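You operate a simulated robot arm through the tools that you are given. There is no shell and no other tool. Be economical: measure what you need, move in short steps, check, and stop when the job is done.

You run a simulated robot arm. Do the job below in one go: nothing can be reset, and whatever is moved stays where it is left.

TASK
Pump two shots of softener into the clear cup and stand it in the blue tray.
Fine: spill none and swing the spout aside again.

The check looks at the end state, three seconds after you hand in, the way a careful person would. Anything else that was tipped, shoved, dropped, spilled or broken makes it a failure.

THE ROBOT
A 7-joint arm with a two-finger parallel gripper, fixed in place. Base frame: the origin is at the foot of the arm, x ahead of it, y to its left, z up; the work surface is at about z = 0.9. Readings come in m, rad, newtons and seconds.
With the tool pointing down near the work surface it reaches from about 0.24 to 0.68 m from the base axis. Its first joint turns from -1.152 to 1.152 rad. Payload 2.4 kg.
The TCP is the grasp point between the finger pads, 0.03 m short of the fingertips. In the tool frame z runs along the fingers and y along their closing line. Largest opening 0.094 m; finger width 0.028, thickness 0.01; the body of the gripper, 0.05 by 0.096 m, starts 0.055 m behind the TCP.
Orientation is that of the tool frame in the base frame, as a unit quaternion [x, y, z, w]. With the fingers straight down and closing along the base's y, the tool's x points along the base's -x, its y along +y and its z along -z.

THE INTERFACE
- The arm moves only by the tool move_arm. Its argument "rows" is a list of rows, each an object of numbers (a shift or turn left out is 0, a gripper value left out holds the last): "dx", "dy", "dz": the shift along the base's x, y, z in m; "wx", "wy", "wz": the turn, a rotation vector about the base's x, y, z in rad; "jaw": the finger opening in m, from 0 to 0.094. In form: [{"dx": .., "dy": .., "dz": .., "wx": .., "wy": .., "wz": .., "jaw": ..}, ...]. A call has 1 to 20 rows; each row shifts and turns the commanded pose from where the row before left it. Each row takes 0.2 s and may step no farther than 0.05 m and 0.15 rad from the row before; otherwise, or with a gripper value out of range, the whole call is refused. A pose out of reach is approached as far as the arm can. The call stops where the force on the tool passes 40 N (or 10 N more than at its start, if that is more) or the arm is blocked; 0.2 s more then pass. Each finger travels about 0.153 m/s and halts on what it meets, pressing with about 25 N; the grip force reading is that of the motor and also rises with nothing between the fingers. The clock runs only during rows and for 0.2 s after the last one: add rows that do not move to give the fingers time. It gives the time, the measured TCP pose, the force on the tool (base axes), the opening and the grip force at its end, in the units of the frame above (readings bear some noise).
- Cameras (640 x 400 px; columns grow to the right, rows downward): "scene" is fixed at [0.0372, 0.4691, 1.4534]; the picture's right is [-0.77, -0.63, 0.00], its down [-0.30, 0.37, -0.88] and it looks along [0.56, -0.68, -0.47] (base axes); focal length 305 px, centre (320, 200). "wrist" rides on the gripper at [0.076, 0.014, -0.102] in the tool frame; the picture's right is [-0.18, 0.98, 0.00], its down [-0.75, -0.14, -0.64] and it looks along [-0.63, -0.12, 0.77] (tool axes); focal length 243 px, centre (320, 200). There is no depth. A picture from a camera that has moved, and an enlarged one, comes with that camera's place and axes in the base frame and with its lens.
- snapshot(camera): a new picture of that camera. It takes no simulated time.
- inspect(camera, box): a new picture of the part [left, top, right, bottom] of that camera's present view, enlarged. It takes no simulated time.
- sign_off(): hands the job in; it is judged then, once.

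Work in short steps. Places have to be worked out from the pictures, the camera data and where the tool is seen: move nearer, look again, correct. Check each grasp and each placing, and mend what went wrong. You have 120 turns and 84 pictures in all, those below and enlarged ones among them. Open the gripper and draw the arm clear of the work before you hand the job in, unless the task says otherwise; then end with one line.

The tools are called after "Emit:" as a command line: name --argument value ..., lists and objects as JSON in quotes. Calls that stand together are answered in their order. move_arm: Moves the arm, as the interface text tells. Its arguments: {"type":"object","properties":{"rows":{"type":"array","items":{"type":"object","properties":{"dx":{"type":"number"},"dy":{"type":"number"},"dz":{"type":"number"},"wx":{"type":"number"},"wy":{"type":"number"},"wz":{"type":"number"},"jaw":{"type":"number"}}}}},"required":["rows"]} The other tools are called the same way: snapshot (camera) takes a picture; inspect (camera, box) takes an enlarged picture of a part of a camera's view; sign_off () hands the job in.

At the start:

```text
clock: 0.0
ee_pos: [0.3678, -0.2104, 1.2478]
tool_rot: [0.0, 1.0, 0.0, 0.0]
wrist_force: [0.7, -0.1, 0.0]
opening: 0.094
finger_force: 0.1
```

scene: 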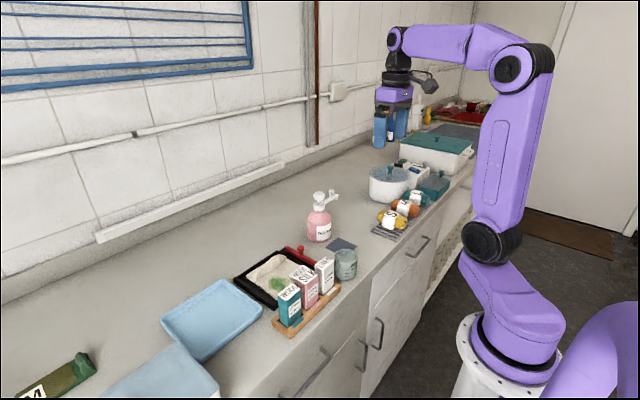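
wrist: 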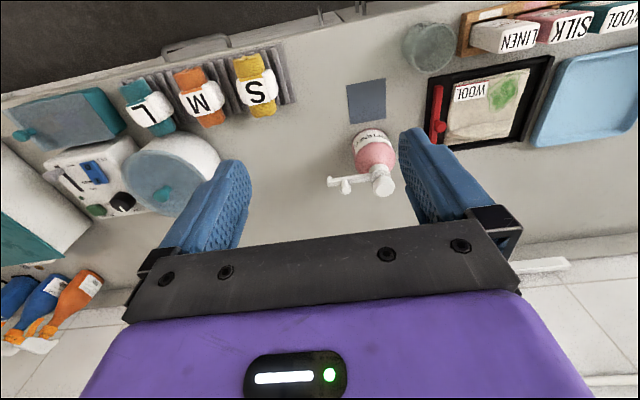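

I'll look closer at the bottle, cup and tray first.

Emit:
inspect --camera "scene" --box '[270, 170, 390, 290]'

Emit:
inspect --camera "wrist" --box '[300, 10, 500, 210]'

Emit:
inspect --camera "scene" --box '[60, 230, 360, 400]'

```text
3.33 times, centred on (330, 230) of scene
camera zoom: at [0.0372, 0.4691, 1.4534], right [-0.77, -0.63, 0.0], down [-0.3, 0.37, -0.88], along [0.56, -0.68, -0.47], focal length 1017 px, centre (287, 100)
```

zoom: 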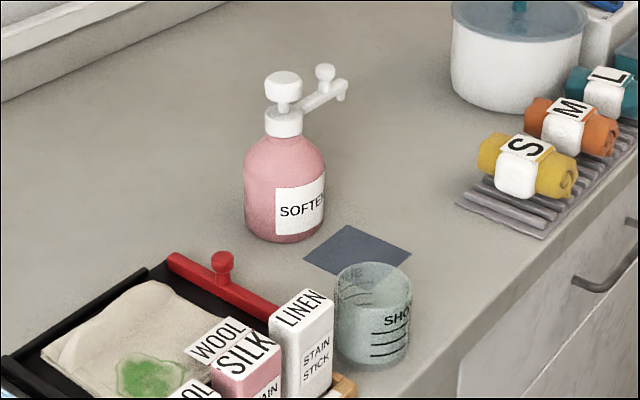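

```text
2.00 times, centred on (400, 110) of wrist
camera zoom: at [0.2907, -0.1965, 1.3514], right [0.18, 0.98, 0.0], down [0.75, -0.14, 0.64], along [0.63, -0.12, -0.77], focal length 485 px, centre (160, 380)
```

zoom: 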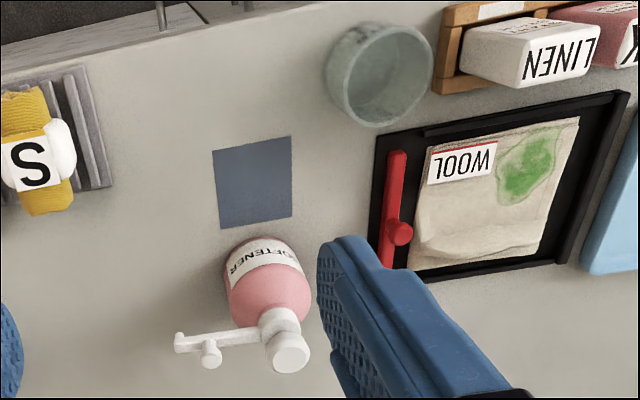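

```text
2.13 times, centred on (210, 315) of scene
camera zoom: at [0.0372, 0.4691, 1.4534], right [-0.77, -0.63, 0.0], down [-0.3, 0.37, -0.88], along [0.56, -0.68, -0.47], focal length 651 px, centre (555, -45)
```

zoom: 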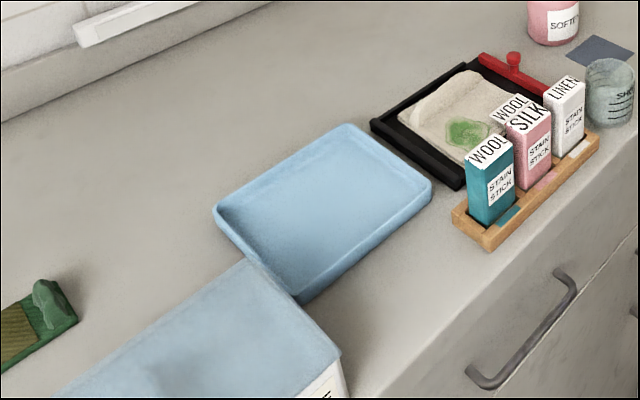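

The cup stands near (0.37,-0.05) tight beside the stick rack, the mat is near (0.45,-0.14), the bottle near (0.53,-0.14) with its spout aside toward -y. I move above the cup, turning the gripper 90° so that it closes along x.

Emit:
move_arm --rows '[{"wz": 0.1496, "dy": 0.01}, {"wz": 0.1496, "dy": 0.01}, {"wz": 0.1496, "dy": 0.01}, {"wz": 0.1496, "dy": 0.01}, {"wz": 0.1496, "dy": 0.02}, {"wz": 0.1496, "dy": 0.02}, {"wz": 0.1496, "dy": 0.02}, {"wz": 0.1496, "dy": 0.02}, {"wz": 0.1496, "dy": 0.02}, {"wz": 0.1496, "dy": 0.02}, {"wz": 0.0748}]'

Emit:
snapshot --camera "wrist"

```text
clock: 2.4
ee_pos: [0.3685, -0.0504, 1.2492]
tool_rot: [0.709, -0.706, 0.0, 0.0]
wrist_force: [0.2, 0.0, 0.2]
opening: 0.094
finger_force: 0.0
```

```text
78 pictures are left
camera wrist: at [0.3531, -0.1268, 1.3515], right [-0.98, 0.18, 0.0], down [0.14, 0.75, 0.64], along [0.12, 0.63, -0.77], focal length 243 px, centre (320, 200)
```

wrist: 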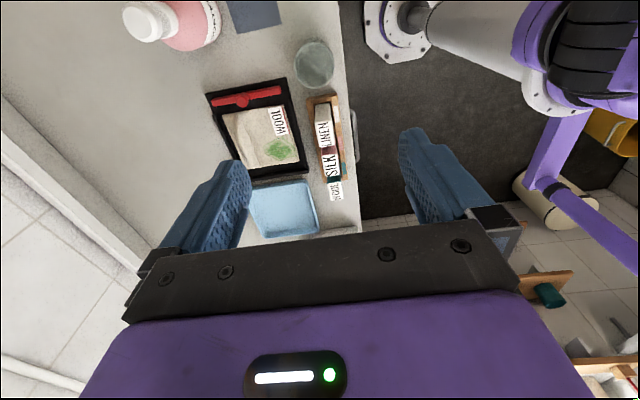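

Emit:
inspect --camera "wrist" --box '[190, 0, 390, 130]'

```text
3.08 times, centred on (290, 65) of wrist
camera zoom: at [0.3531, -0.1268, 1.3515], right [-0.98, 0.18, 0.0], down [0.14, 0.75, 0.64], along [0.12, 0.63, -0.77], focal length 746 px, centre (412, 615)
```

zoom: 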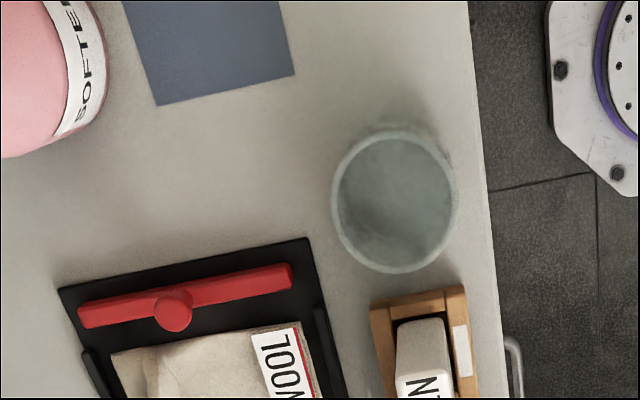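

The cup is at about (0.376,-0.055), rim z≈0.97, with 3 cm clearance to the rack. I descend to just above it with the jaw at 0.084 and check.

Emit:
move_arm --rows '[{"dx": 0.0075, "dy": -0.0045, "dz": -0.04, "jaw": 0.084}, {"dz": -0.045}, {"dz": -0.045}, {"dz": -0.045}, {"dz": -0.015}]'

Emit:
snapshot --camera "wrist"

Emit:
snapshot --camera "scene"

```text
clock: 3.6
ee_pos: [0.3762, -0.0552, 1.0568]
tool_rot: [-0.707, 0.707, 0.0, 0.0]
wrist_force: [-0.9, -0.2, 0.1]
opening: 0.084
finger_force: 0.1
```

```text
76 pictures are left
camera wrist: at [0.3606, -0.131, 1.1598], right [-0.98, 0.18, 0.0], down [0.14, 0.75, 0.64], along [0.12, 0.63, -0.77], focal length 243 px, centre (320, 200)
```

wrist: 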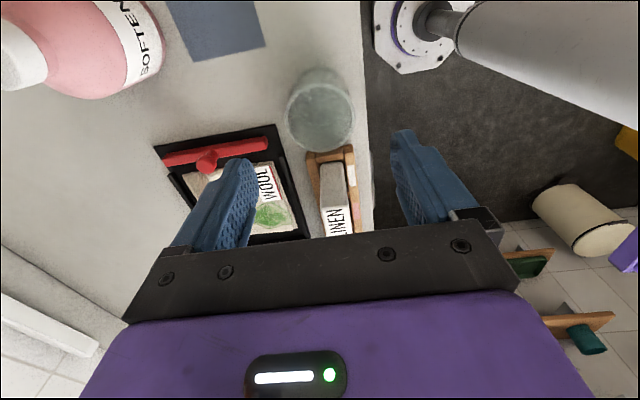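

```text
75 pictures are left
```

scene: 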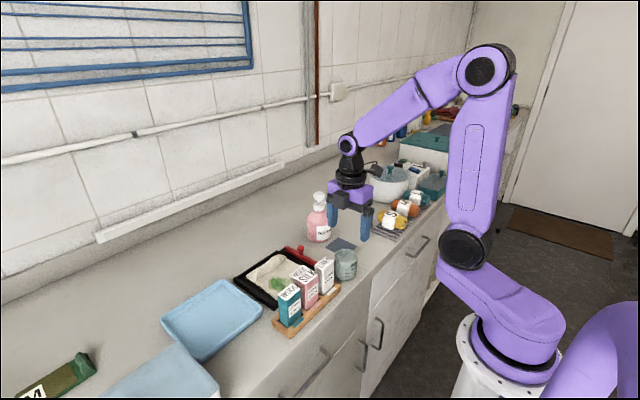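

Cup centre agrees (0.375,-0.055). Descend to straddle it and close.

Emit:
move_arm --rows '[{"dz": -0.04, "dx": -0.001}, {"dz": -0.04}, {"dz": -0.03}]'

Emit:
snapshot --camera "wrist"

Emit:
inspect --camera "scene" --box '[270, 170, 430, 290]'

```text
clock: 4.4
ee_pos: [0.3749, -0.0541, 0.9488]
tool_rot: [0.707, -0.707, 0.0, -0.001]
wrist_force: [0.3, -1.0, -0.3]
opening: 0.084
finger_force: 0.0
```

```text
74 pictures are left
camera wrist: at [0.3593, -0.1307, 1.0509], right [-0.98, 0.18, 0.0], down [0.14, 0.75, 0.64], along [0.12, 0.63, -0.77], focal length 243 px, centre (320, 200)
```

wrist: 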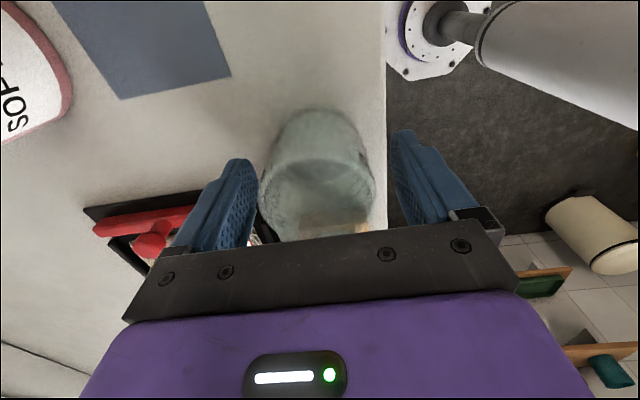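

```text
3.33 times, centred on (350, 230) of scene
camera zoom: at [0.0372, 0.4691, 1.4534], right [-0.77, -0.63, 0.0], down [-0.3, 0.37, -0.88], along [0.56, -0.68, -0.47], focal length 1017 px, centre (220, 100)
```

zoom: 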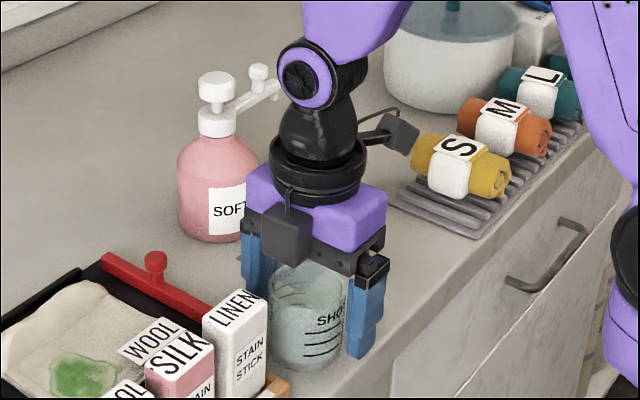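

Centred. Close on it.

Emit:
move_arm --rows '[{"jaw": 0.065}, {"jaw": 0.045}, {}, {}]'

Emit:
snapshot --camera "wrist"

```text
clock: 5.4
ee_pos: [0.3744, -0.0541, 0.9485]
tool_rot: [0.707, -0.707, 0.0, 0.0]
wrist_force: [-0.1, 0.7, -0.3]
opening: 0.0607
finger_force: 25.2
```

```text
72 pictures are left
camera wrist: at [0.3593, -0.1307, 1.0513], right [-0.98, 0.18, 0.0], down [0.14, 0.75, 0.64], along [0.12, 0.63, -0.77], focal length 243 px, centre (320, 200)
```

wrist: 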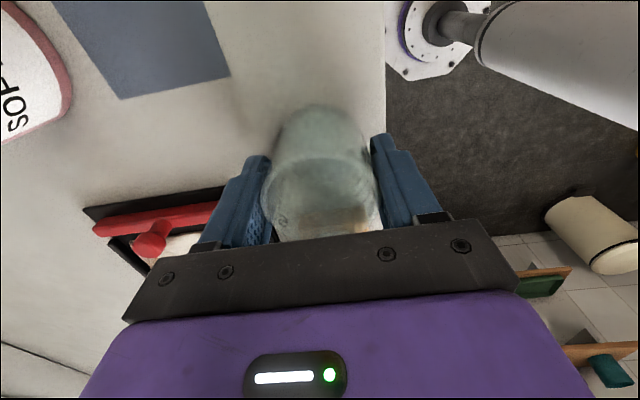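

Gripped at 0.061 m. Lift straight, then turn back to closing along y at a place clear of the bottle.

Emit:
move_arm --rows '[{"dz": 0.03}, {"dz": 0.045}, {"dz": 0.045}, {"dz": 0.03, "dy": -0.02}, {"wz": -0.1496, "dy": -0.02, "dx": -0.005}, {"wz": -0.1496, "dy": -0.02}, {"wz": -0.1496, "dy": -0.02}, {"wz": -0.1496}, {"wz": -0.1496}, {"wz": -0.1496}, {"wz": -0.1496}, {"wz": -0.1496}, {"wz": -0.1496}, {"wz": -0.1496}, {"wz": -0.0748}]'

Emit:
snapshot --camera "wrist"

Emit:
snapshot --camera "scene"

```text
clock: 8.6
ee_pos: [0.3695, -0.1351, 1.0988]
tool_rot: [0.001, 1.0, 0.0, 0.0]
wrist_force: [-0.4, 0.3, -0.5]
opening: 0.0606
finger_force: 24.7
```

```text
71 pictures are left
camera wrist: at [0.2922, -0.1209, 1.2013], right [0.19, 0.98, 0.0], down [0.75, -0.14, 0.64], along [0.63, -0.12, -0.77], focal length 243 px, centre (320, 200)
```

wrist: 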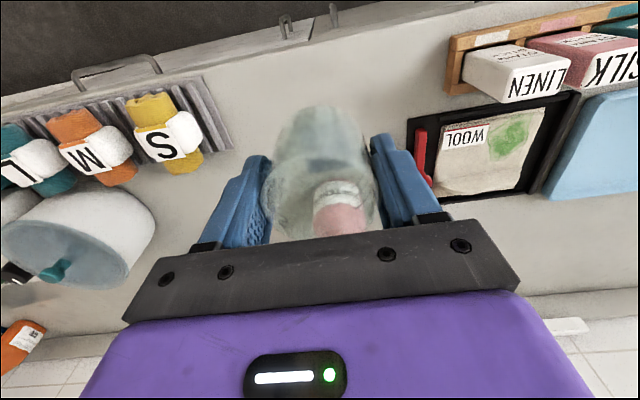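

```text
70 pictures are left
```

scene: 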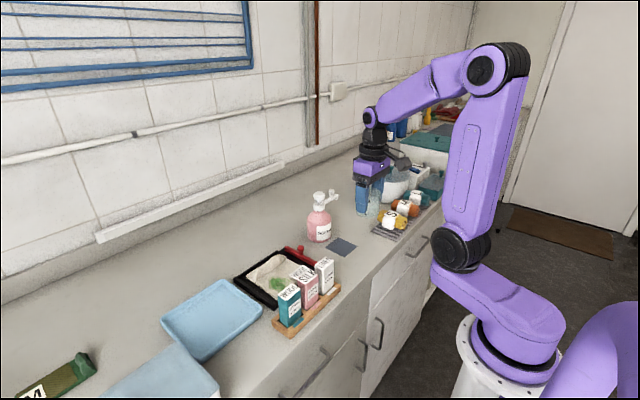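

Cup held upright. Move over the mat at (0.451,-0.141) and come down most of the way, then look.

Emit:
move_arm --rows '[{"dx": 0.04, "dy": -0.003}, {"dx": 0.0415, "dy": -0.003}, {"dz": -0.045}, {"dz": -0.045}, {"dz": -0.035}]'

Emit:
snapshot --camera "wrist"

Emit:
inspect --camera "scene" --box '[270, 170, 430, 290]'

```text
clock: 9.8
ee_pos: [0.4516, -0.1411, 0.9727]
tool_rot: [-0.001, 1.0, -0.001, -0.001]
wrist_force: [-0.5, 0.4, -0.9]
opening: 0.0604
finger_force: 24.6
```

```text
69 pictures are left
camera wrist: at [0.3739, -0.1262, 1.0751], right [0.18, 0.98, 0.0], down [0.75, -0.14, 0.64], along [0.63, -0.12, -0.77], focal length 243 px, centre (320, 200)
```

wrist: 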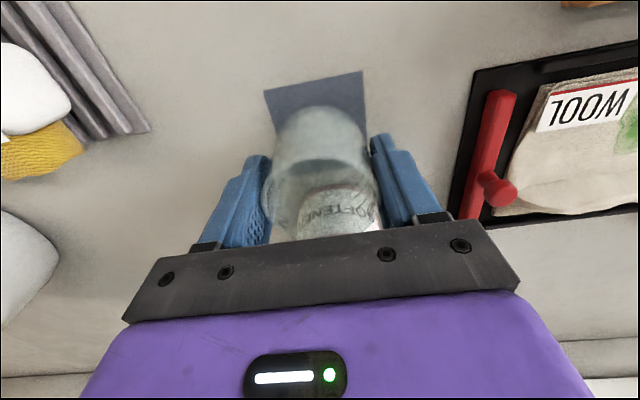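

```text
3.33 times, centred on (350, 230) of scene
camera zoom: at [0.0372, 0.4691, 1.4534], right [-0.77, -0.63, 0.0], down [-0.3, 0.37, -0.88], along [0.56, -0.68, -0.47], focal length 1017 px, centre (220, 100)
```

zoom: 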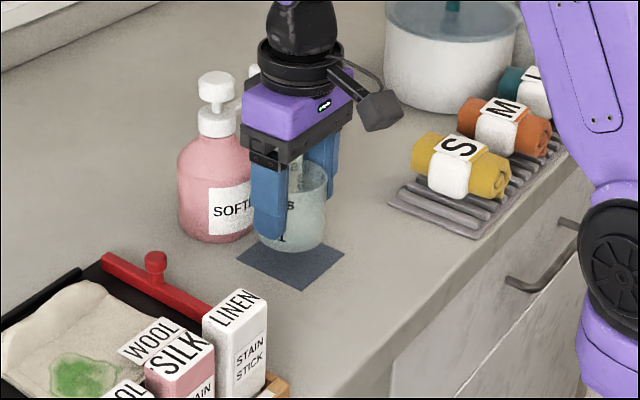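

Mat centre confirmed at (0.451,-0.140). Lower onto it.

Emit:
move_arm --rows '[{"dz": -0.012}, {"dz": -0.008}, {"dz": -0.003}, {}]'

Emit:
inspect --camera "scene" --box '[290, 200, 390, 270]'

```text
clock: 10.8
ee_pos: [0.4525, -0.1399, 0.9515]
tool_rot: [0.0, 1.0, 0.0, -0.001]
wrist_force: [0.5, 0.1, -0.9]
opening: 0.0606
finger_force: 24.9
```

```text
5.71 times, centred on (340, 235) of scene
camera zoom: at [0.0372, 0.4691, 1.4534], right [-0.77, -0.63, 0.0], down [-0.3, 0.37, -0.88], along [0.56, -0.68, -0.47], focal length 1743 px, centre (206, 0)
```

zoom: 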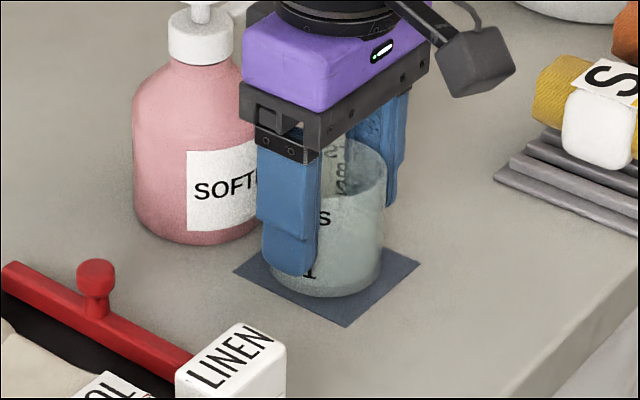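

Nearly down (about 2 mm left); lower in small steps until contact shows.

Emit:
move_arm --rows '[{"dz": -0.0015}, {"dz": -0.001}, {}]'

```text
clock: 11.6
ee_pos: [0.4523, -0.1411, 0.949]
tool_rot: [0.0, 1.0, 0.001, 0.0]
wrist_force: [-1.7, 0.5, 5.9]
opening: 0.0609
finger_force: 24.8
```

Contact (about 6 N up). Open and raise straight, then look at the spout.

Emit:
move_arm --rows '[{"jaw": 0.082}, {}, {"dz": 0.04}, {"dz": 0.045}, {"dz": 0.045}, {"dz": 0.045}, {"dx": -0.05}, {"dx": -0.05}, {"dx": -0.03}]'

Emit:
snapshot --camera "wrist"

Emit:
inspect --camera "scene" --box '[290, 170, 390, 270]'

```text
clock: 13.6
ee_pos: [0.3211, -0.1401, 1.1227]
tool_rot: [-0.001, 1.0, 0.0, 0.0]
wrist_force: [0.4, -0.5, -0.9]
opening: 0.0819
finger_force: 0.1
```

```text
66 pictures are left
camera wrist: at [0.2422, -0.1251, 1.2259], right [0.18, 0.98, 0.0], down [0.75, -0.14, 0.64], along [0.63, -0.12, -0.77], focal length 243 px, centre (320, 200)
```

wrist: 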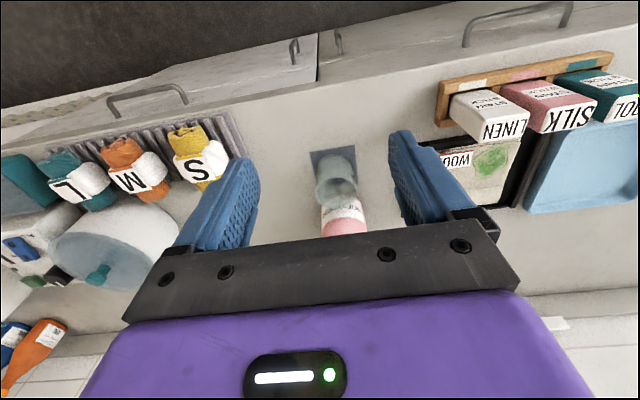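

```text
4.00 times, centred on (340, 220) of scene
camera zoom: at [0.0372, 0.4691, 1.4534], right [-0.77, -0.63, 0.0], down [-0.3, 0.37, -0.88], along [0.56, -0.68, -0.47], focal length 1220 px, centre (240, 120)
```

zoom: 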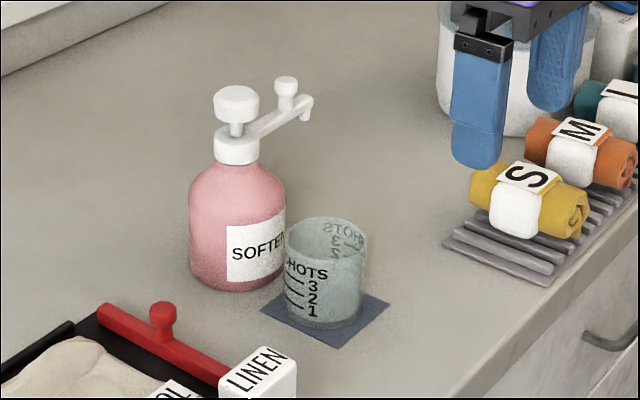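

The cup stands on the mat. The spout points to -y with a knob on its arm near (0.53,-0.20). I'll turn the gripper to close along x and come above the knob for a closer look.

Emit:
move_arm --rows '[{"dz": 0.03, "wz": 0.1496}, {"dz": 0.03, "wz": 0.1496}, {"dz": 0.02, "wz": 0.1496, "dx": 0.03}, {"wz": 0.1496, "dx": 0.03}, {"wz": 0.1496, "dx": 0.03, "dy": -0.02}, {"wz": 0.1496, "dx": 0.03, "dy": -0.02}, {"wz": 0.1496, "dx": 0.03, "dy": -0.02}, {"wz": 0.1496, "dx": 0.03}, {"wz": 0.1496, "dx": 0.03}, {"wz": 0.1496}, {"wz": 0.0748}]'

Emit:
snapshot --camera "wrist"

```text
clock: 16.0
ee_pos: [0.5305, -0.2001, 1.2038]
tool_rot: [0.709, -0.706, 0.0, 0.0]
wrist_force: [0.0, 0.4, 0.3]
opening: 0.0823
finger_force: 0.1
```

```text
64 pictures are left
camera wrist: at [0.5151, -0.2771, 1.3057], right [-0.98, 0.18, 0.0], down [0.14, 0.75, 0.64], along [0.12, 0.63, -0.77], focal length 243 px, centre (320, 200)
```

wrist: 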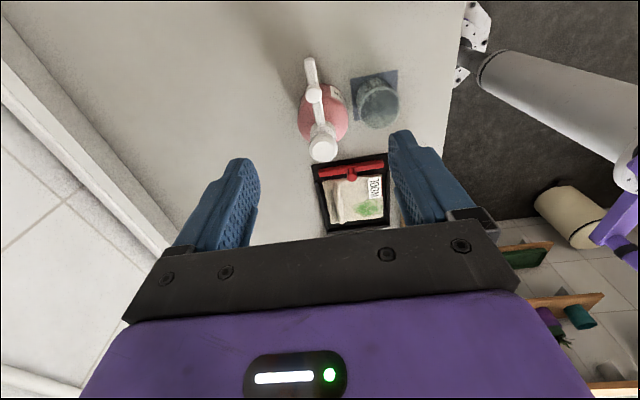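

Emit:
inspect --camera "wrist" --box '[270, 40, 430, 180]'

```text
2.86 times, centred on (350, 110) of wrist
camera zoom: at [0.5151, -0.2771, 1.3057], right [-0.98, 0.18, 0.0], down [0.14, 0.75, 0.64], along [0.12, 0.63, -0.77], focal length 693 px, centre (234, 457)
```

zoom: 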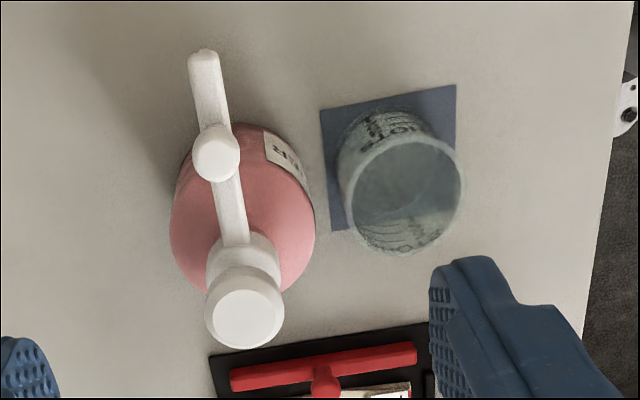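

Bottle axis ≈(0.536,-0.140), knob ≈(0.536,-0.203) top z≈1.04, nozzle radius ≈0.085: swung 90° it lands right over the cup. I lower the fingers to straddle the knob, checking halfway.

Emit:
move_arm --rows '[{"dx": 0.005, "dy": -0.003, "jaw": 0.042, "dz": -0.03}, {"dz": -0.045}, {"dz": -0.025}]'

Emit:
snapshot --camera "wrist"

Emit:
inspect --camera "scene" --box '[290, 170, 390, 270]'

```text
clock: 16.8
ee_pos: [0.5361, -0.206, 1.1035]
tool_rot: [0.707, -0.707, 0.0, 0.0]
wrist_force: [-0.2, -0.6, 0.2]
opening: 0.0418
finger_force: 0.0
```

```text
62 pictures are left
camera wrist: at [0.5193, -0.2808, 1.2055], right [-0.98, 0.18, 0.0], down [0.14, 0.75, 0.64], along [0.12, 0.63, -0.77], focal length 243 px, centre (320, 200)
```

wrist: 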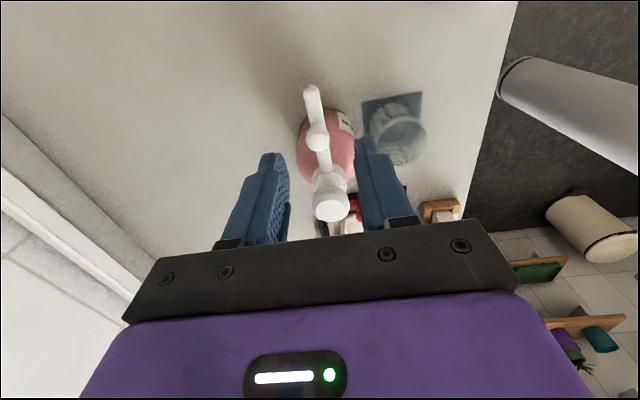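

```text
4.00 times, centred on (340, 220) of scene
camera zoom: at [0.0372, 0.4691, 1.4534], right [-0.77, -0.63, 0.0], down [-0.3, 0.37, -0.88], along [0.56, -0.68, -0.47], focal length 1220 px, centre (240, 120)
```

zoom: 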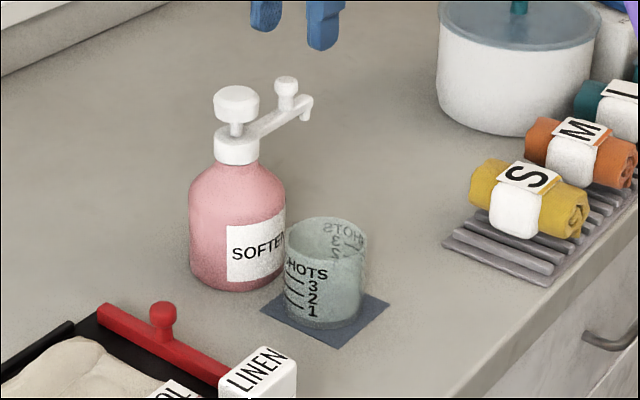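

Fingers are centred over the knob; go down 6 cm so the tips straddle knob and arm.

Emit:
move_arm --rows '[{"dz": -0.03}, {"dz": -0.02}, {"dz": -0.01, "jaw": 0.03}, {}]'

Emit:
snapshot --camera "wrist"

Emit:
inspect --camera "scene" --box '[290, 170, 390, 270]'

```text
clock: 17.8
ee_pos: [0.5372, -0.2056, 1.0434]
tool_rot: [-0.707, 0.707, -0.001, 0.0]
wrist_force: [-0.2, -0.8, 0.4]
opening: 0.0299
finger_force: 0.1
```

```text
60 pictures are left
camera wrist: at [0.5205, -0.2814, 1.1459], right [-0.98, 0.18, 0.0], down [0.14, 0.75, 0.64], along [0.12, 0.63, -0.77], focal length 243 px, centre (320, 200)
```

wrist: 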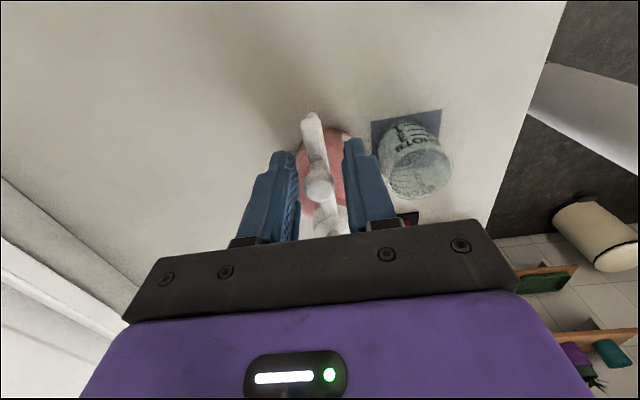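

```text
4.00 times, centred on (340, 220) of scene
camera zoom: at [0.0372, 0.4691, 1.4534], right [-0.77, -0.63, 0.0], down [-0.3, 0.37, -0.88], along [0.56, -0.68, -0.47], focal length 1220 px, centre (240, 120)
```

zoom: 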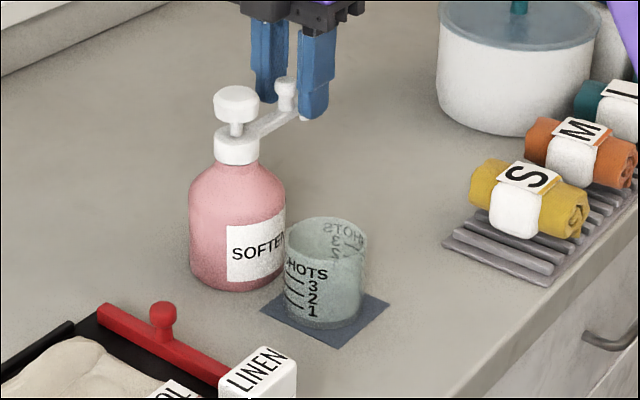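

The fingers cage the knob. Swing through the first 48° along the arc about the bottle axis and check.

Emit:
move_arm --rows '[{"dx": -0.00879, "dy": 0.00062, "wz": -0.14}, {"dx": -0.00862, "dy": 0.00183, "wz": -0.14}, {"dx": -0.00828, "dy": 0.00302, "wz": -0.14}, {"dx": -0.00778, "dy": 0.00415, "wz": -0.14}, {"dx": -0.00711, "dy": 0.0052, "wz": -0.14}, {"dx": -0.00633, "dy": 0.00613, "wz": -0.14}]'

Emit:
snapshot --camera "wrist"

Emit:
inspect --camera "scene" --box '[290, 170, 390, 270]'

```text
clock: 19.2
ee_pos: [0.488, -0.1828, 1.0445]
tool_rot: [-0.356, 0.934, 0.0, 0.0]
wrist_force: [-0.6, -0.1, 0.1]
opening: 0.0301
finger_force: 0.1
```

```text
58 pictures are left
camera wrist: at [0.4209, -0.2233, 1.1465], right [-0.52, 0.86, 0.0], down [0.66, 0.4, 0.64], along [0.55, 0.33, -0.77], focal length 243 px, centre (320, 200)
```

wrist: 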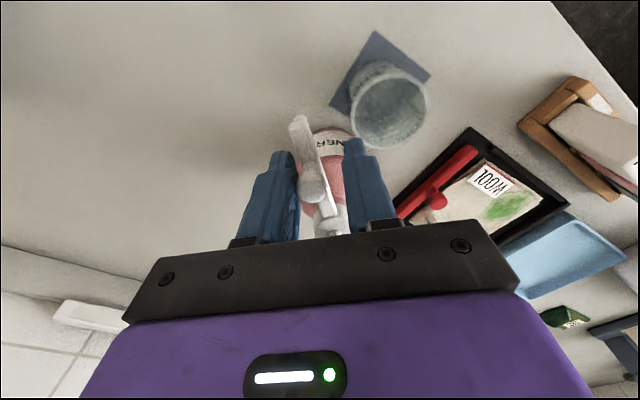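

```text
4.00 times, centred on (340, 220) of scene
camera zoom: at [0.0372, 0.4691, 1.4534], right [-0.77, -0.63, 0.0], down [-0.3, 0.37, -0.88], along [0.56, -0.68, -0.47], focal length 1220 px, centre (240, 120)
```

zoom: 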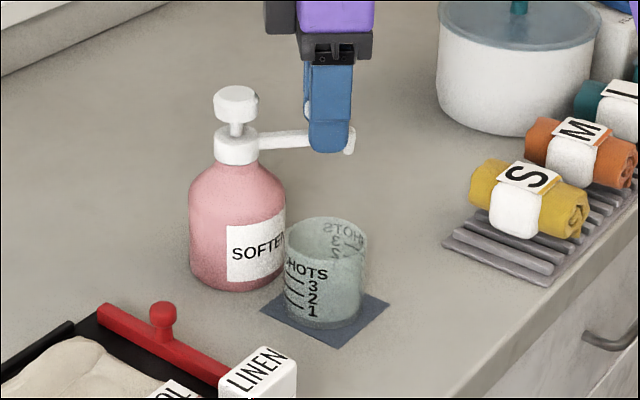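

Spout follows freely, bottle is steady. Continue to 90° plus a little for the finger slack.

Emit:
move_arm --rows '[{"dx": -0.00541, "dy": 0.00696, "wz": -0.14}, {"dx": -0.00439, "dy": 0.00764, "wz": -0.14}, {"dx": -0.00327, "dy": 0.00818, "wz": -0.14}, {"dx": -0.0021, "dy": 0.00856, "wz": -0.14}, {"dx": -0.00089, "dy": 0.00877, "wz": -0.14}, {"dx": 0.00028, "dy": 0.006, "wz": -0.03}]'

Emit:
snapshot --camera "wrist"

Emit:
inspect --camera "scene" --box '[290, 170, 390, 270]'

```text
clock: 20.6
ee_pos: [0.4728, -0.1369, 1.0432]
tool_rot: [0.0, 1.0, 0.0, 0.0]
wrist_force: [0.5, -0.6, -0.4]
opening: 0.0304
finger_force: 0.6
```

```text
56 pictures are left
camera wrist: at [0.3954, -0.1225, 1.1461], right [0.18, 0.98, 0.0], down [0.75, -0.14, 0.64], along [0.63, -0.12, -0.77], focal length 243 px, centre (320, 200)
```

wrist: 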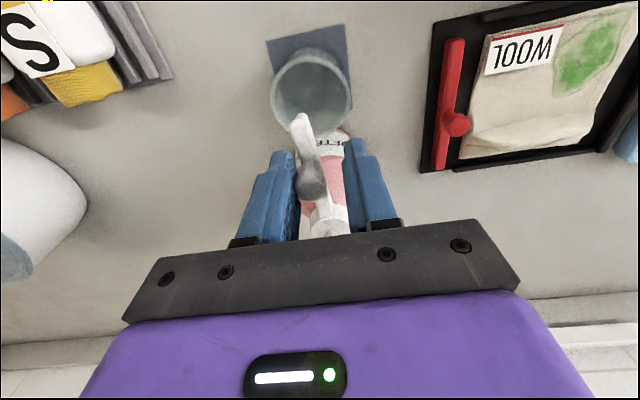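

```text
4.00 times, centred on (340, 220) of scene
camera zoom: at [0.0372, 0.4691, 1.4534], right [-0.77, -0.63, 0.0], down [-0.3, 0.37, -0.88], along [0.56, -0.68, -0.47], focal length 1220 px, centre (240, 120)
```

zoom: 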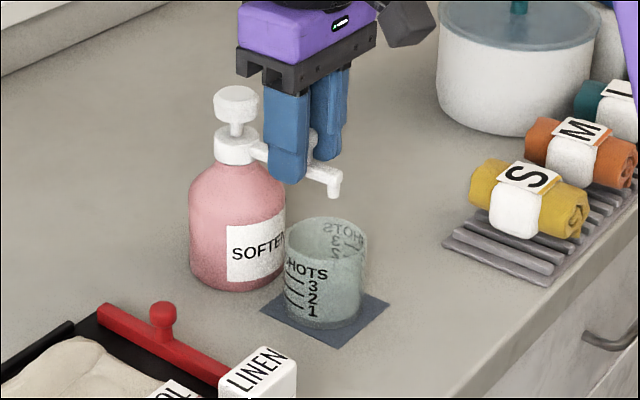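

The spout is now over the cup (tip ≈(0.445,-0.142), cup centre (0.452,-0.141)). Back off the touching finger slightly, lift, close the jaw and come above the pump head.

Emit:
move_arm --rows '[{"dy": -0.005}, {"dz": 0.03}, {"dz": 0.04}, {"dz": 0.03, "jaw": 0.0}, {"dx": 0.03}, {"dx": 0.033, "dy": 0.001}, {}]'

Emit:
snapshot --camera "wrist"

Emit:
inspect --camera "scene" --box '[270, 130, 390, 270]'

```text
clock: 22.2
ee_pos: [0.5371, -0.1407, 1.1427]
tool_rot: [-0.001, 1.0, 0.0, 0.001]
wrist_force: [-0.2, 0.9, 0.1]
opening: 0.0003
finger_force: 25.2
```

```text
54 pictures are left
camera wrist: at [0.4589, -0.1271, 1.2448], right [0.18, 0.98, 0.0], down [0.75, -0.14, 0.64], along [0.63, -0.12, -0.77], focal length 243 px, centre (320, 200)
```

wrist: 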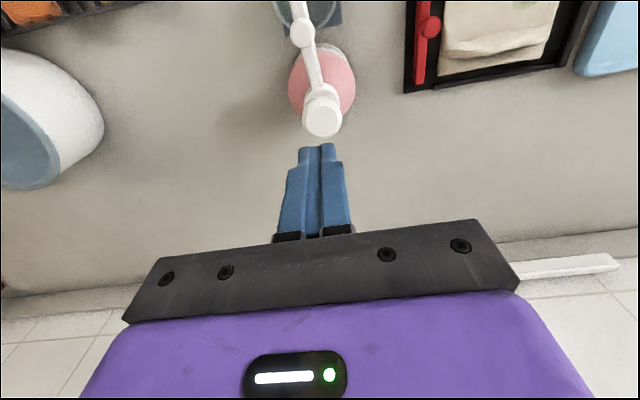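

```text
2.86 times, centred on (330, 200) of scene
camera zoom: at [0.0372, 0.4691, 1.4534], right [-0.77, -0.63, 0.0], down [-0.3, 0.37, -0.88], along [0.56, -0.68, -0.47], focal length 872 px, centre (291, 200)
```

zoom: 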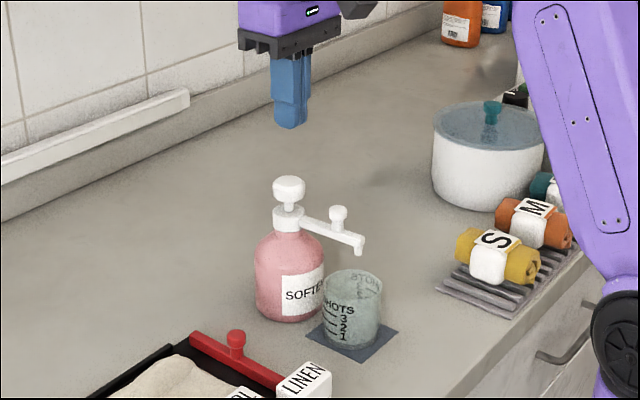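

Head centre ≈(0.534,-0.140). Come down to just above it and press gently to feel for contact.

Emit:
move_arm --rows '[{"dx": -0.003, "dy": 0.0007, "dz": -0.03}, {"dz": -0.025}, {}]'

Emit:
snapshot --camera "wrist"

Emit:
inspect --camera "scene" --box '[290, 150, 370, 230]'

```text
clock: 23.0
ee_pos: [0.5338, -0.1406, 1.0883]
tool_rot: [-0.001, 1.0, 0.0, 0.0]
wrist_force: [0.8, 0.5, 0.3]
opening: 0.0001
finger_force: 25.1
```

```text
52 pictures are left
camera wrist: at [0.456, -0.1263, 1.1904], right [0.18, 0.98, 0.0], down [0.75, -0.14, 0.64], along [0.63, -0.12, -0.77], focal length 243 px, centre (320, 200)
```

wrist: 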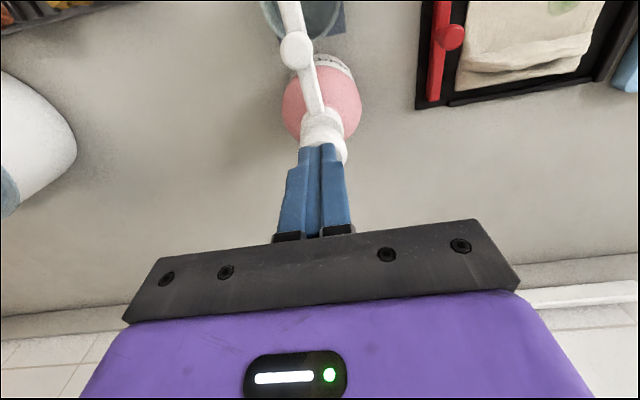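

```text
5.00 times, centred on (330, 190) of scene
camera zoom: at [0.0372, 0.4691, 1.4534], right [-0.77, -0.63, 0.0], down [-0.3, 0.37, -0.88], along [0.56, -0.68, -0.47], focal length 1525 px, centre (270, 250)
```

zoom: 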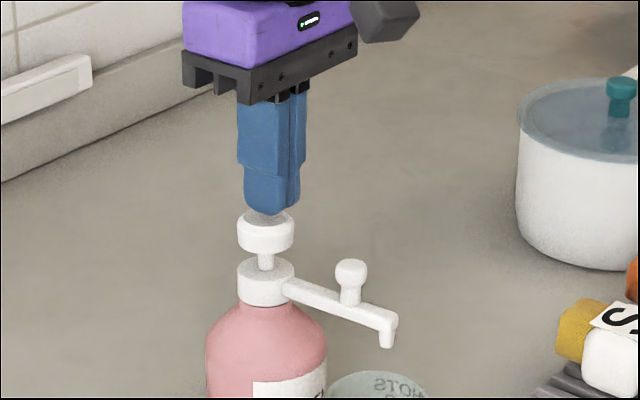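

Centred within a few mm, tips just above the head. Shift 3 mm in +y and press down a little to find contact.

Emit:
move_arm --rows '[{"dy": 0.003}, {"dz": -0.004}, {"dz": -0.004}]'

Emit:
inspect --camera "scene" --box '[290, 170, 370, 250]'

```text
clock: 23.8
ee_pos: [0.533, -0.1368, 1.0808]
tool_rot: [-0.002, 1.0, 0.0, 0.001]
wrist_force: [0.8, -0.1, 1.2]
opening: 0.0001
finger_force: 25.2
```

```text
5.00 times, centred on (330, 210) of scene
camera zoom: at [0.0372, 0.4691, 1.4534], right [-0.77, -0.63, 0.0], down [-0.3, 0.37, -0.88], along [0.56, -0.68, -0.47], focal length 1525 px, centre (270, 150)
```

zoom: 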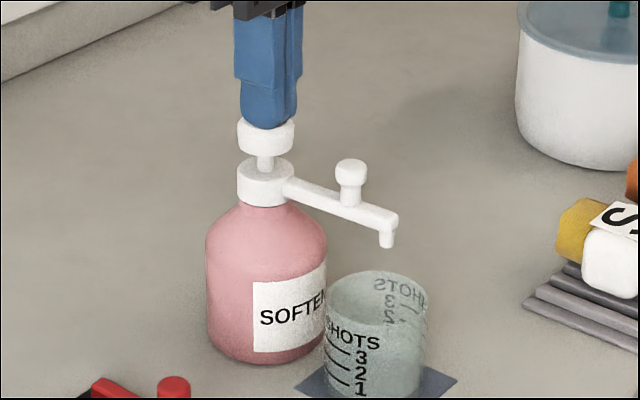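

Touching now. Press further in small steps, reading the force.

Emit:
move_arm --rows '[{"dz": -0.003}, {"dz": -0.003}]'

Emit:
inspect --camera "scene" --box '[290, 170, 370, 250]'

```text
clock: 24.4
ee_pos: [0.5332, -0.1384, 1.0754]
tool_rot: [-0.001, 1.0, -0.001, 0.0]
wrist_force: [1.0, -1.9, 4.4]
opening: 0.0
finger_force: 24.8
```

```text
5.00 times, centred on (330, 210) of scene
camera zoom: at [0.0372, 0.4691, 1.4534], right [-0.77, -0.63, 0.0], down [-0.3, 0.37, -0.88], along [0.56, -0.68, -0.47], focal length 1525 px, centre (270, 150)
```

zoom: 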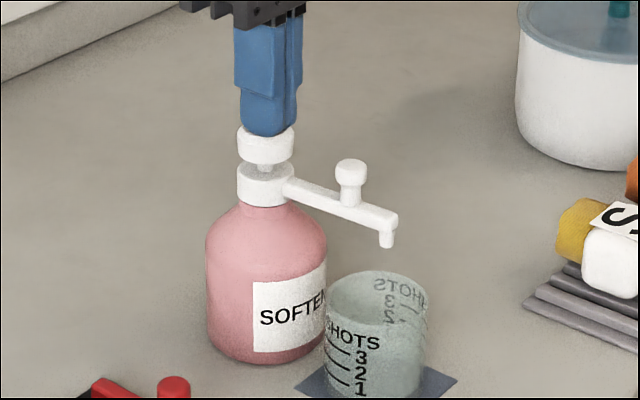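

The head moves down with a soft spring. Continue to the bottom of the stroke.

Emit:
move_arm --rows '[{"dz": -0.003}, {"dz": -0.003}, {"dz": -0.002}]'

Emit:
inspect --camera "scene" --box '[290, 170, 370, 250]'

```text
clock: 25.2
ee_pos: [0.5332, -0.137, 1.0665]
tool_rot: [-0.001, 1.0, -0.001, 0.002]
wrist_force: [-0.9, -2.4, 18.2]
opening: 0.0
finger_force: 24.9
```

```text
5.00 times, centred on (330, 210) of scene
camera zoom: at [0.0369, 0.4691, 1.4534], right [-0.77, -0.63, 0.0], down [-0.3, 0.37, -0.88], along [0.56, -0.68, -0.47], focal length 1525 px, centre (270, 150)
```

zoom: 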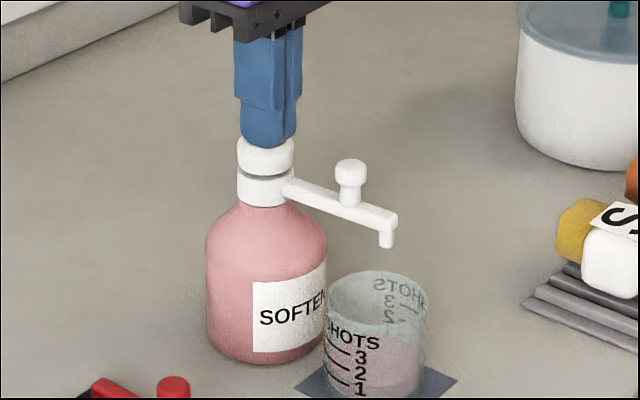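

Bottom reached (18 N) and there's pink in the cup. Release slowly and check the level.

Emit:
move_arm --rows '[{"dz": 0.004}, {"dz": 0.005}, {"dz": 0.006}, {"dz": 0.006}, {}, {}]'

Emit:
inspect --camera "scene" --box '[300, 170, 380, 260]'

Emit:
inspect --camera "scene" --box '[325, 215, 365, 255]'

```text
clock: 26.6
ee_pos: [0.5332, -0.1357, 1.0877]
tool_rot: [-0.002, 1.0, 0.0, 0.0]
wrist_force: [-0.4, 0.4, 0.0]
opening: 0.0
finger_force: 24.3
```

```text
4.44 times, centred on (340, 215) of scene
camera zoom: at [0.0372, 0.4691, 1.4534], right [-0.77, -0.63, 0.0], down [-0.3, 0.37, -0.88], along [0.56, -0.68, -0.47], focal length 1356 px, centre (231, 133)
```

zoom: 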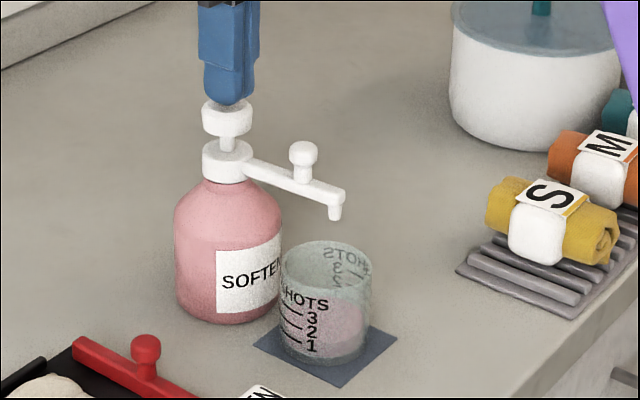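

```text
10.00 times, centred on (345, 235) of scene
camera zoom: at [0.0372, 0.4691, 1.4534], right [-0.77, -0.63, 0.0], down [-0.3, 0.37, -0.88], along [0.56, -0.68, -0.47], focal length 3050 px, centre (70, -150)
```

zoom: 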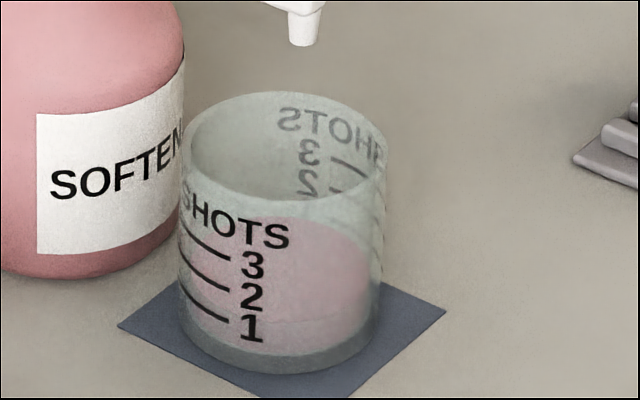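

One shot: the near liquid edge is at line 1. Head has sprung back; press a second full stroke and release.

Emit:
move_arm --rows '[{"dz": -0.006, "dy": -0.001}, {"dz": -0.004}, {"dz": -0.003}, {"dz": -0.003}, {"dz": -0.003}, {"dz": -0.002}]'

Emit:
inspect --camera "scene" --box '[300, 180, 370, 255]'

```text
clock: 28.0
ee_pos: [0.534, -0.1386, 1.0672]
tool_rot: [0.0, 1.0, 0.0, 0.002]
wrist_force: [-2.5, 4.0, 15.8]
opening: 0.0
finger_force: 25.4
```

```text
5.33 times, centred on (335, 218) of scene
camera zoom: at [0.0369, 0.4693, 1.4533], right [-0.77, -0.63, 0.0], down [-0.3, 0.37, -0.88], along [0.56, -0.68, -0.47], focal length 1627 px, centre (240, 107)
```

zoom: 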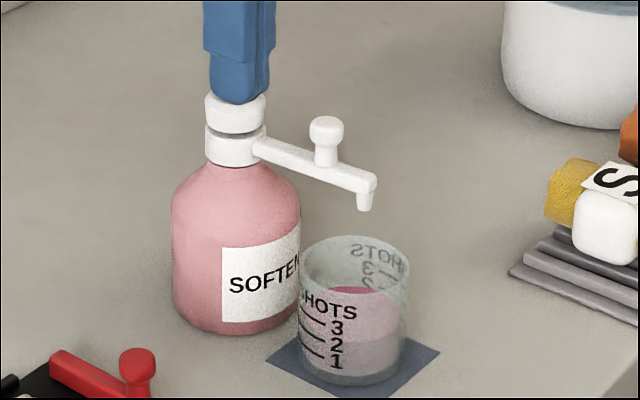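

Second stroke bottomed and the level rose. Release, rise clear, and check the level.

Emit:
move_arm --rows '[{"dz": 0.004}, {"dz": 0.005}, {"dz": 0.006}, {"dz": 0.015}, {"dz": 0.03}, {"dz": 0.03}, {}, {}]'

Emit:
inspect --camera "scene" --box '[325, 205, 365, 255]'

Emit:
snapshot --camera "wrist"

```text
clock: 29.8
ee_pos: [0.5327, -0.138, 1.1581]
tool_rot: [-0.001, 1.0, 0.0, 0.0]
wrist_force: [1.0, 0.2, 0.0]
opening: 0.0
finger_force: 25.5
```

```text
8.00 times, centred on (345, 230) of scene
camera zoom: at [0.0372, 0.4691, 1.4534], right [-0.77, -0.63, 0.0], down [-0.3, 0.37, -0.88], along [0.56, -0.68, -0.47], focal length 2440 px, centre (120, -40)
```

zoom: 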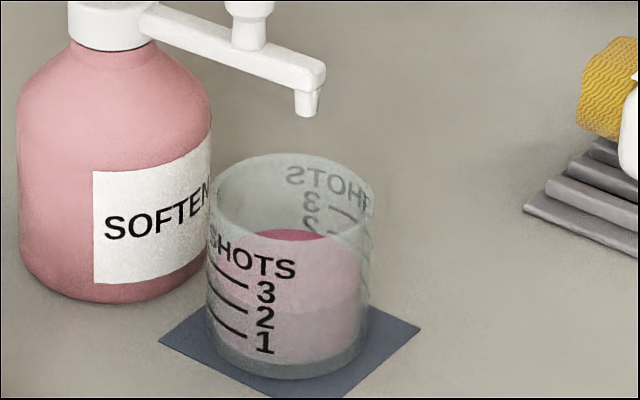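

```text
43 pictures are left
camera wrist: at [0.4557, -0.1246, 1.2604], right [0.18, 0.98, 0.0], down [0.75, -0.14, 0.64], along [0.63, -0.12, -0.77], focal length 243 px, centre (320, 200)
```

wrist: 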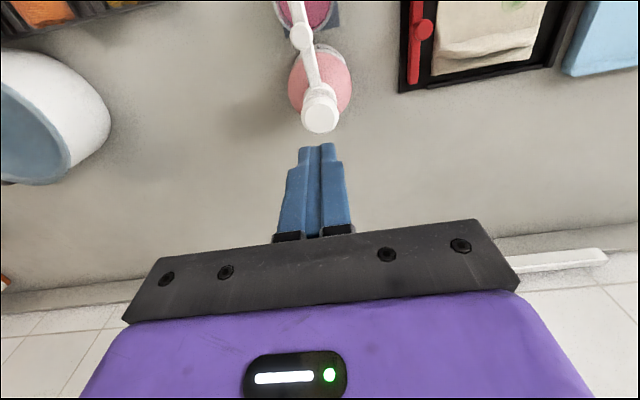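

Level is at line 2: two shots. Now cage the knob again (at ≈(0.471,-0.141)) to swing the spout back.

Emit:
move_arm --rows '[{"dx": -0.03, "dy": -0.0015, "jaw": 0.042}, {"dx": -0.031, "dy": -0.0015}, {"dz": -0.045}, {"dz": -0.01}, {}]'

Emit:
snapshot --camera "wrist"

```text
clock: 31.0
ee_pos: [0.4735, -0.1413, 1.1021]
tool_rot: [-0.001, 1.0, 0.0, 0.0]
wrist_force: [-0.6, 0.3, 0.2]
opening: 0.042
finger_force: 0.1
```

```text
42 pictures are left
camera wrist: at [0.3955, -0.1278, 1.2044], right [0.18, 0.98, 0.0], down [0.75, -0.14, 0.64], along [0.63, -0.12, -0.77], focal length 243 px, centre (320, 200)
```

wrist: 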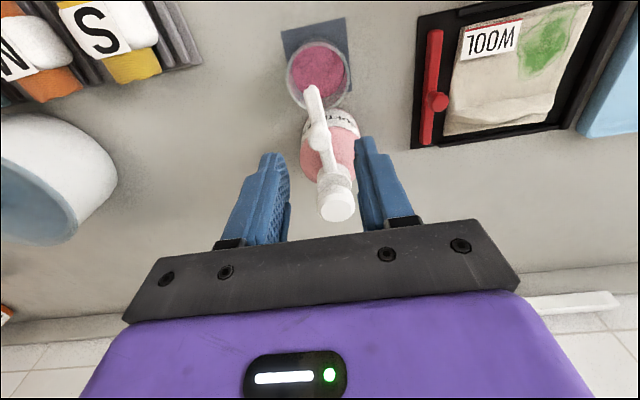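

Aligned as before. Lower, and swing back halfway.

Emit:
move_arm --rows '[{"dz": -0.03}, {"dz": -0.02}, {"dz": -0.009, "jaw": 0.032}, {}, {"dx": 0.00062, "dy": -0.00879, "wz": 0.14}, {"dx": 0.00183, "dy": -0.00862, "wz": 0.14}, {"dx": 0.00302, "dy": -0.00828, "wz": 0.14}, {"dx": 0.00415, "dy": -0.00778, "wz": 0.14}, {"dx": 0.0052, "dy": -0.00711, "wz": 0.14}, {"dx": 0.00613, "dy": -0.00633, "wz": 0.14}]'

Emit:
inspect --camera "scene" --box '[290, 170, 390, 270]'

```text
clock: 33.2
ee_pos: [0.4933, -0.1892, 1.0432]
tool_rot: [-0.41, 0.912, 0.0, -0.001]
wrist_force: [1.0, -0.6, 0.7]
opening: 0.0321
finger_force: 0.1
```

```text
4.00 times, centred on (340, 220) of scene
camera zoom: at [0.0372, 0.4691, 1.4534], right [-0.77, -0.63, 0.0], down [-0.3, 0.37, -0.88], along [0.56, -0.68, -0.47], focal length 1220 px, centre (240, 120)
```

zoom: 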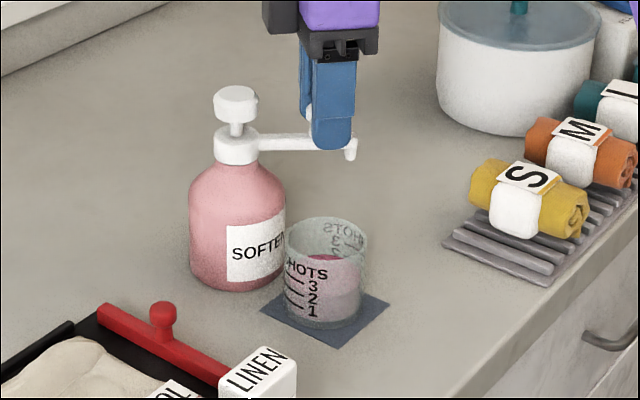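

Following well; complete the swing to the original direction plus slack.

Emit:
move_arm --rows '[{"dx": 0.00696, "dy": -0.00541, "wz": 0.14}, {"dx": 0.00764, "dy": -0.00439, "wz": 0.14}, {"dx": 0.00818, "dy": -0.00327, "wz": 0.14}, {"dx": 0.00856, "dy": -0.0021, "wz": 0.14}, {"dx": 0.00877, "dy": -0.00089, "wz": 0.14}, {"dx": 0.008, "dy": 0.0004, "wz": 0.03}]'

Emit:
snapshot --camera "wrist"

Emit:
inspect --camera "scene" --box '[290, 170, 390, 270]'

```text
clock: 34.6
ee_pos: [0.5433, -0.2054, 1.0436]
tool_rot: [0.708, -0.706, 0.001, 0.0]
wrist_force: [-0.2, -0.5, -0.6]
opening: 0.0319
finger_force: 0.0
```

```text
40 pictures are left
camera wrist: at [0.5263, -0.2813, 1.1448], right [-0.98, 0.18, 0.0], down [0.14, 0.75, 0.64], along [0.12, 0.63, -0.77], focal length 243 px, centre (320, 200)
```

wrist: 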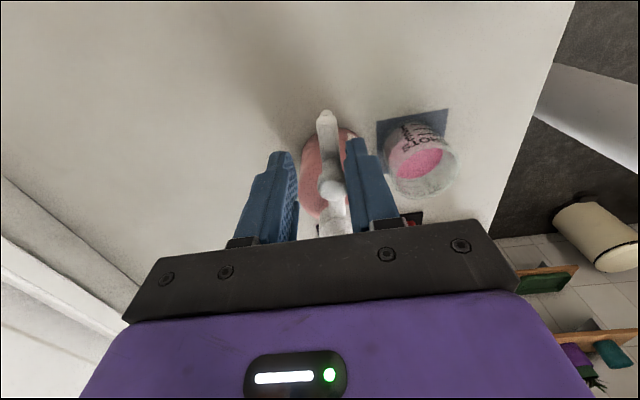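

```text
4.00 times, centred on (340, 220) of scene
camera zoom: at [0.0372, 0.4691, 1.4534], right [-0.77, -0.63, 0.0], down [-0.3, 0.37, -0.88], along [0.56, -0.68, -0.47], focal length 1220 px, centre (240, 120)
```

zoom: 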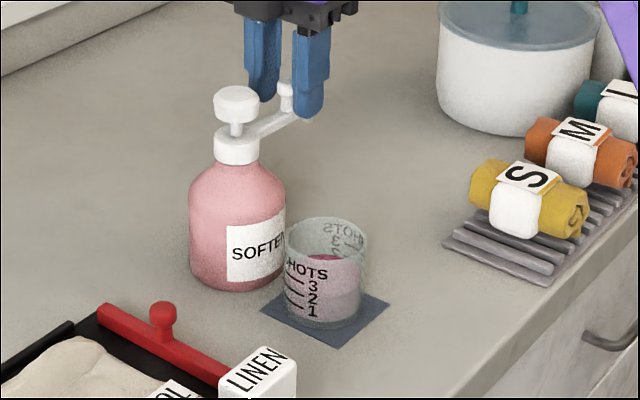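

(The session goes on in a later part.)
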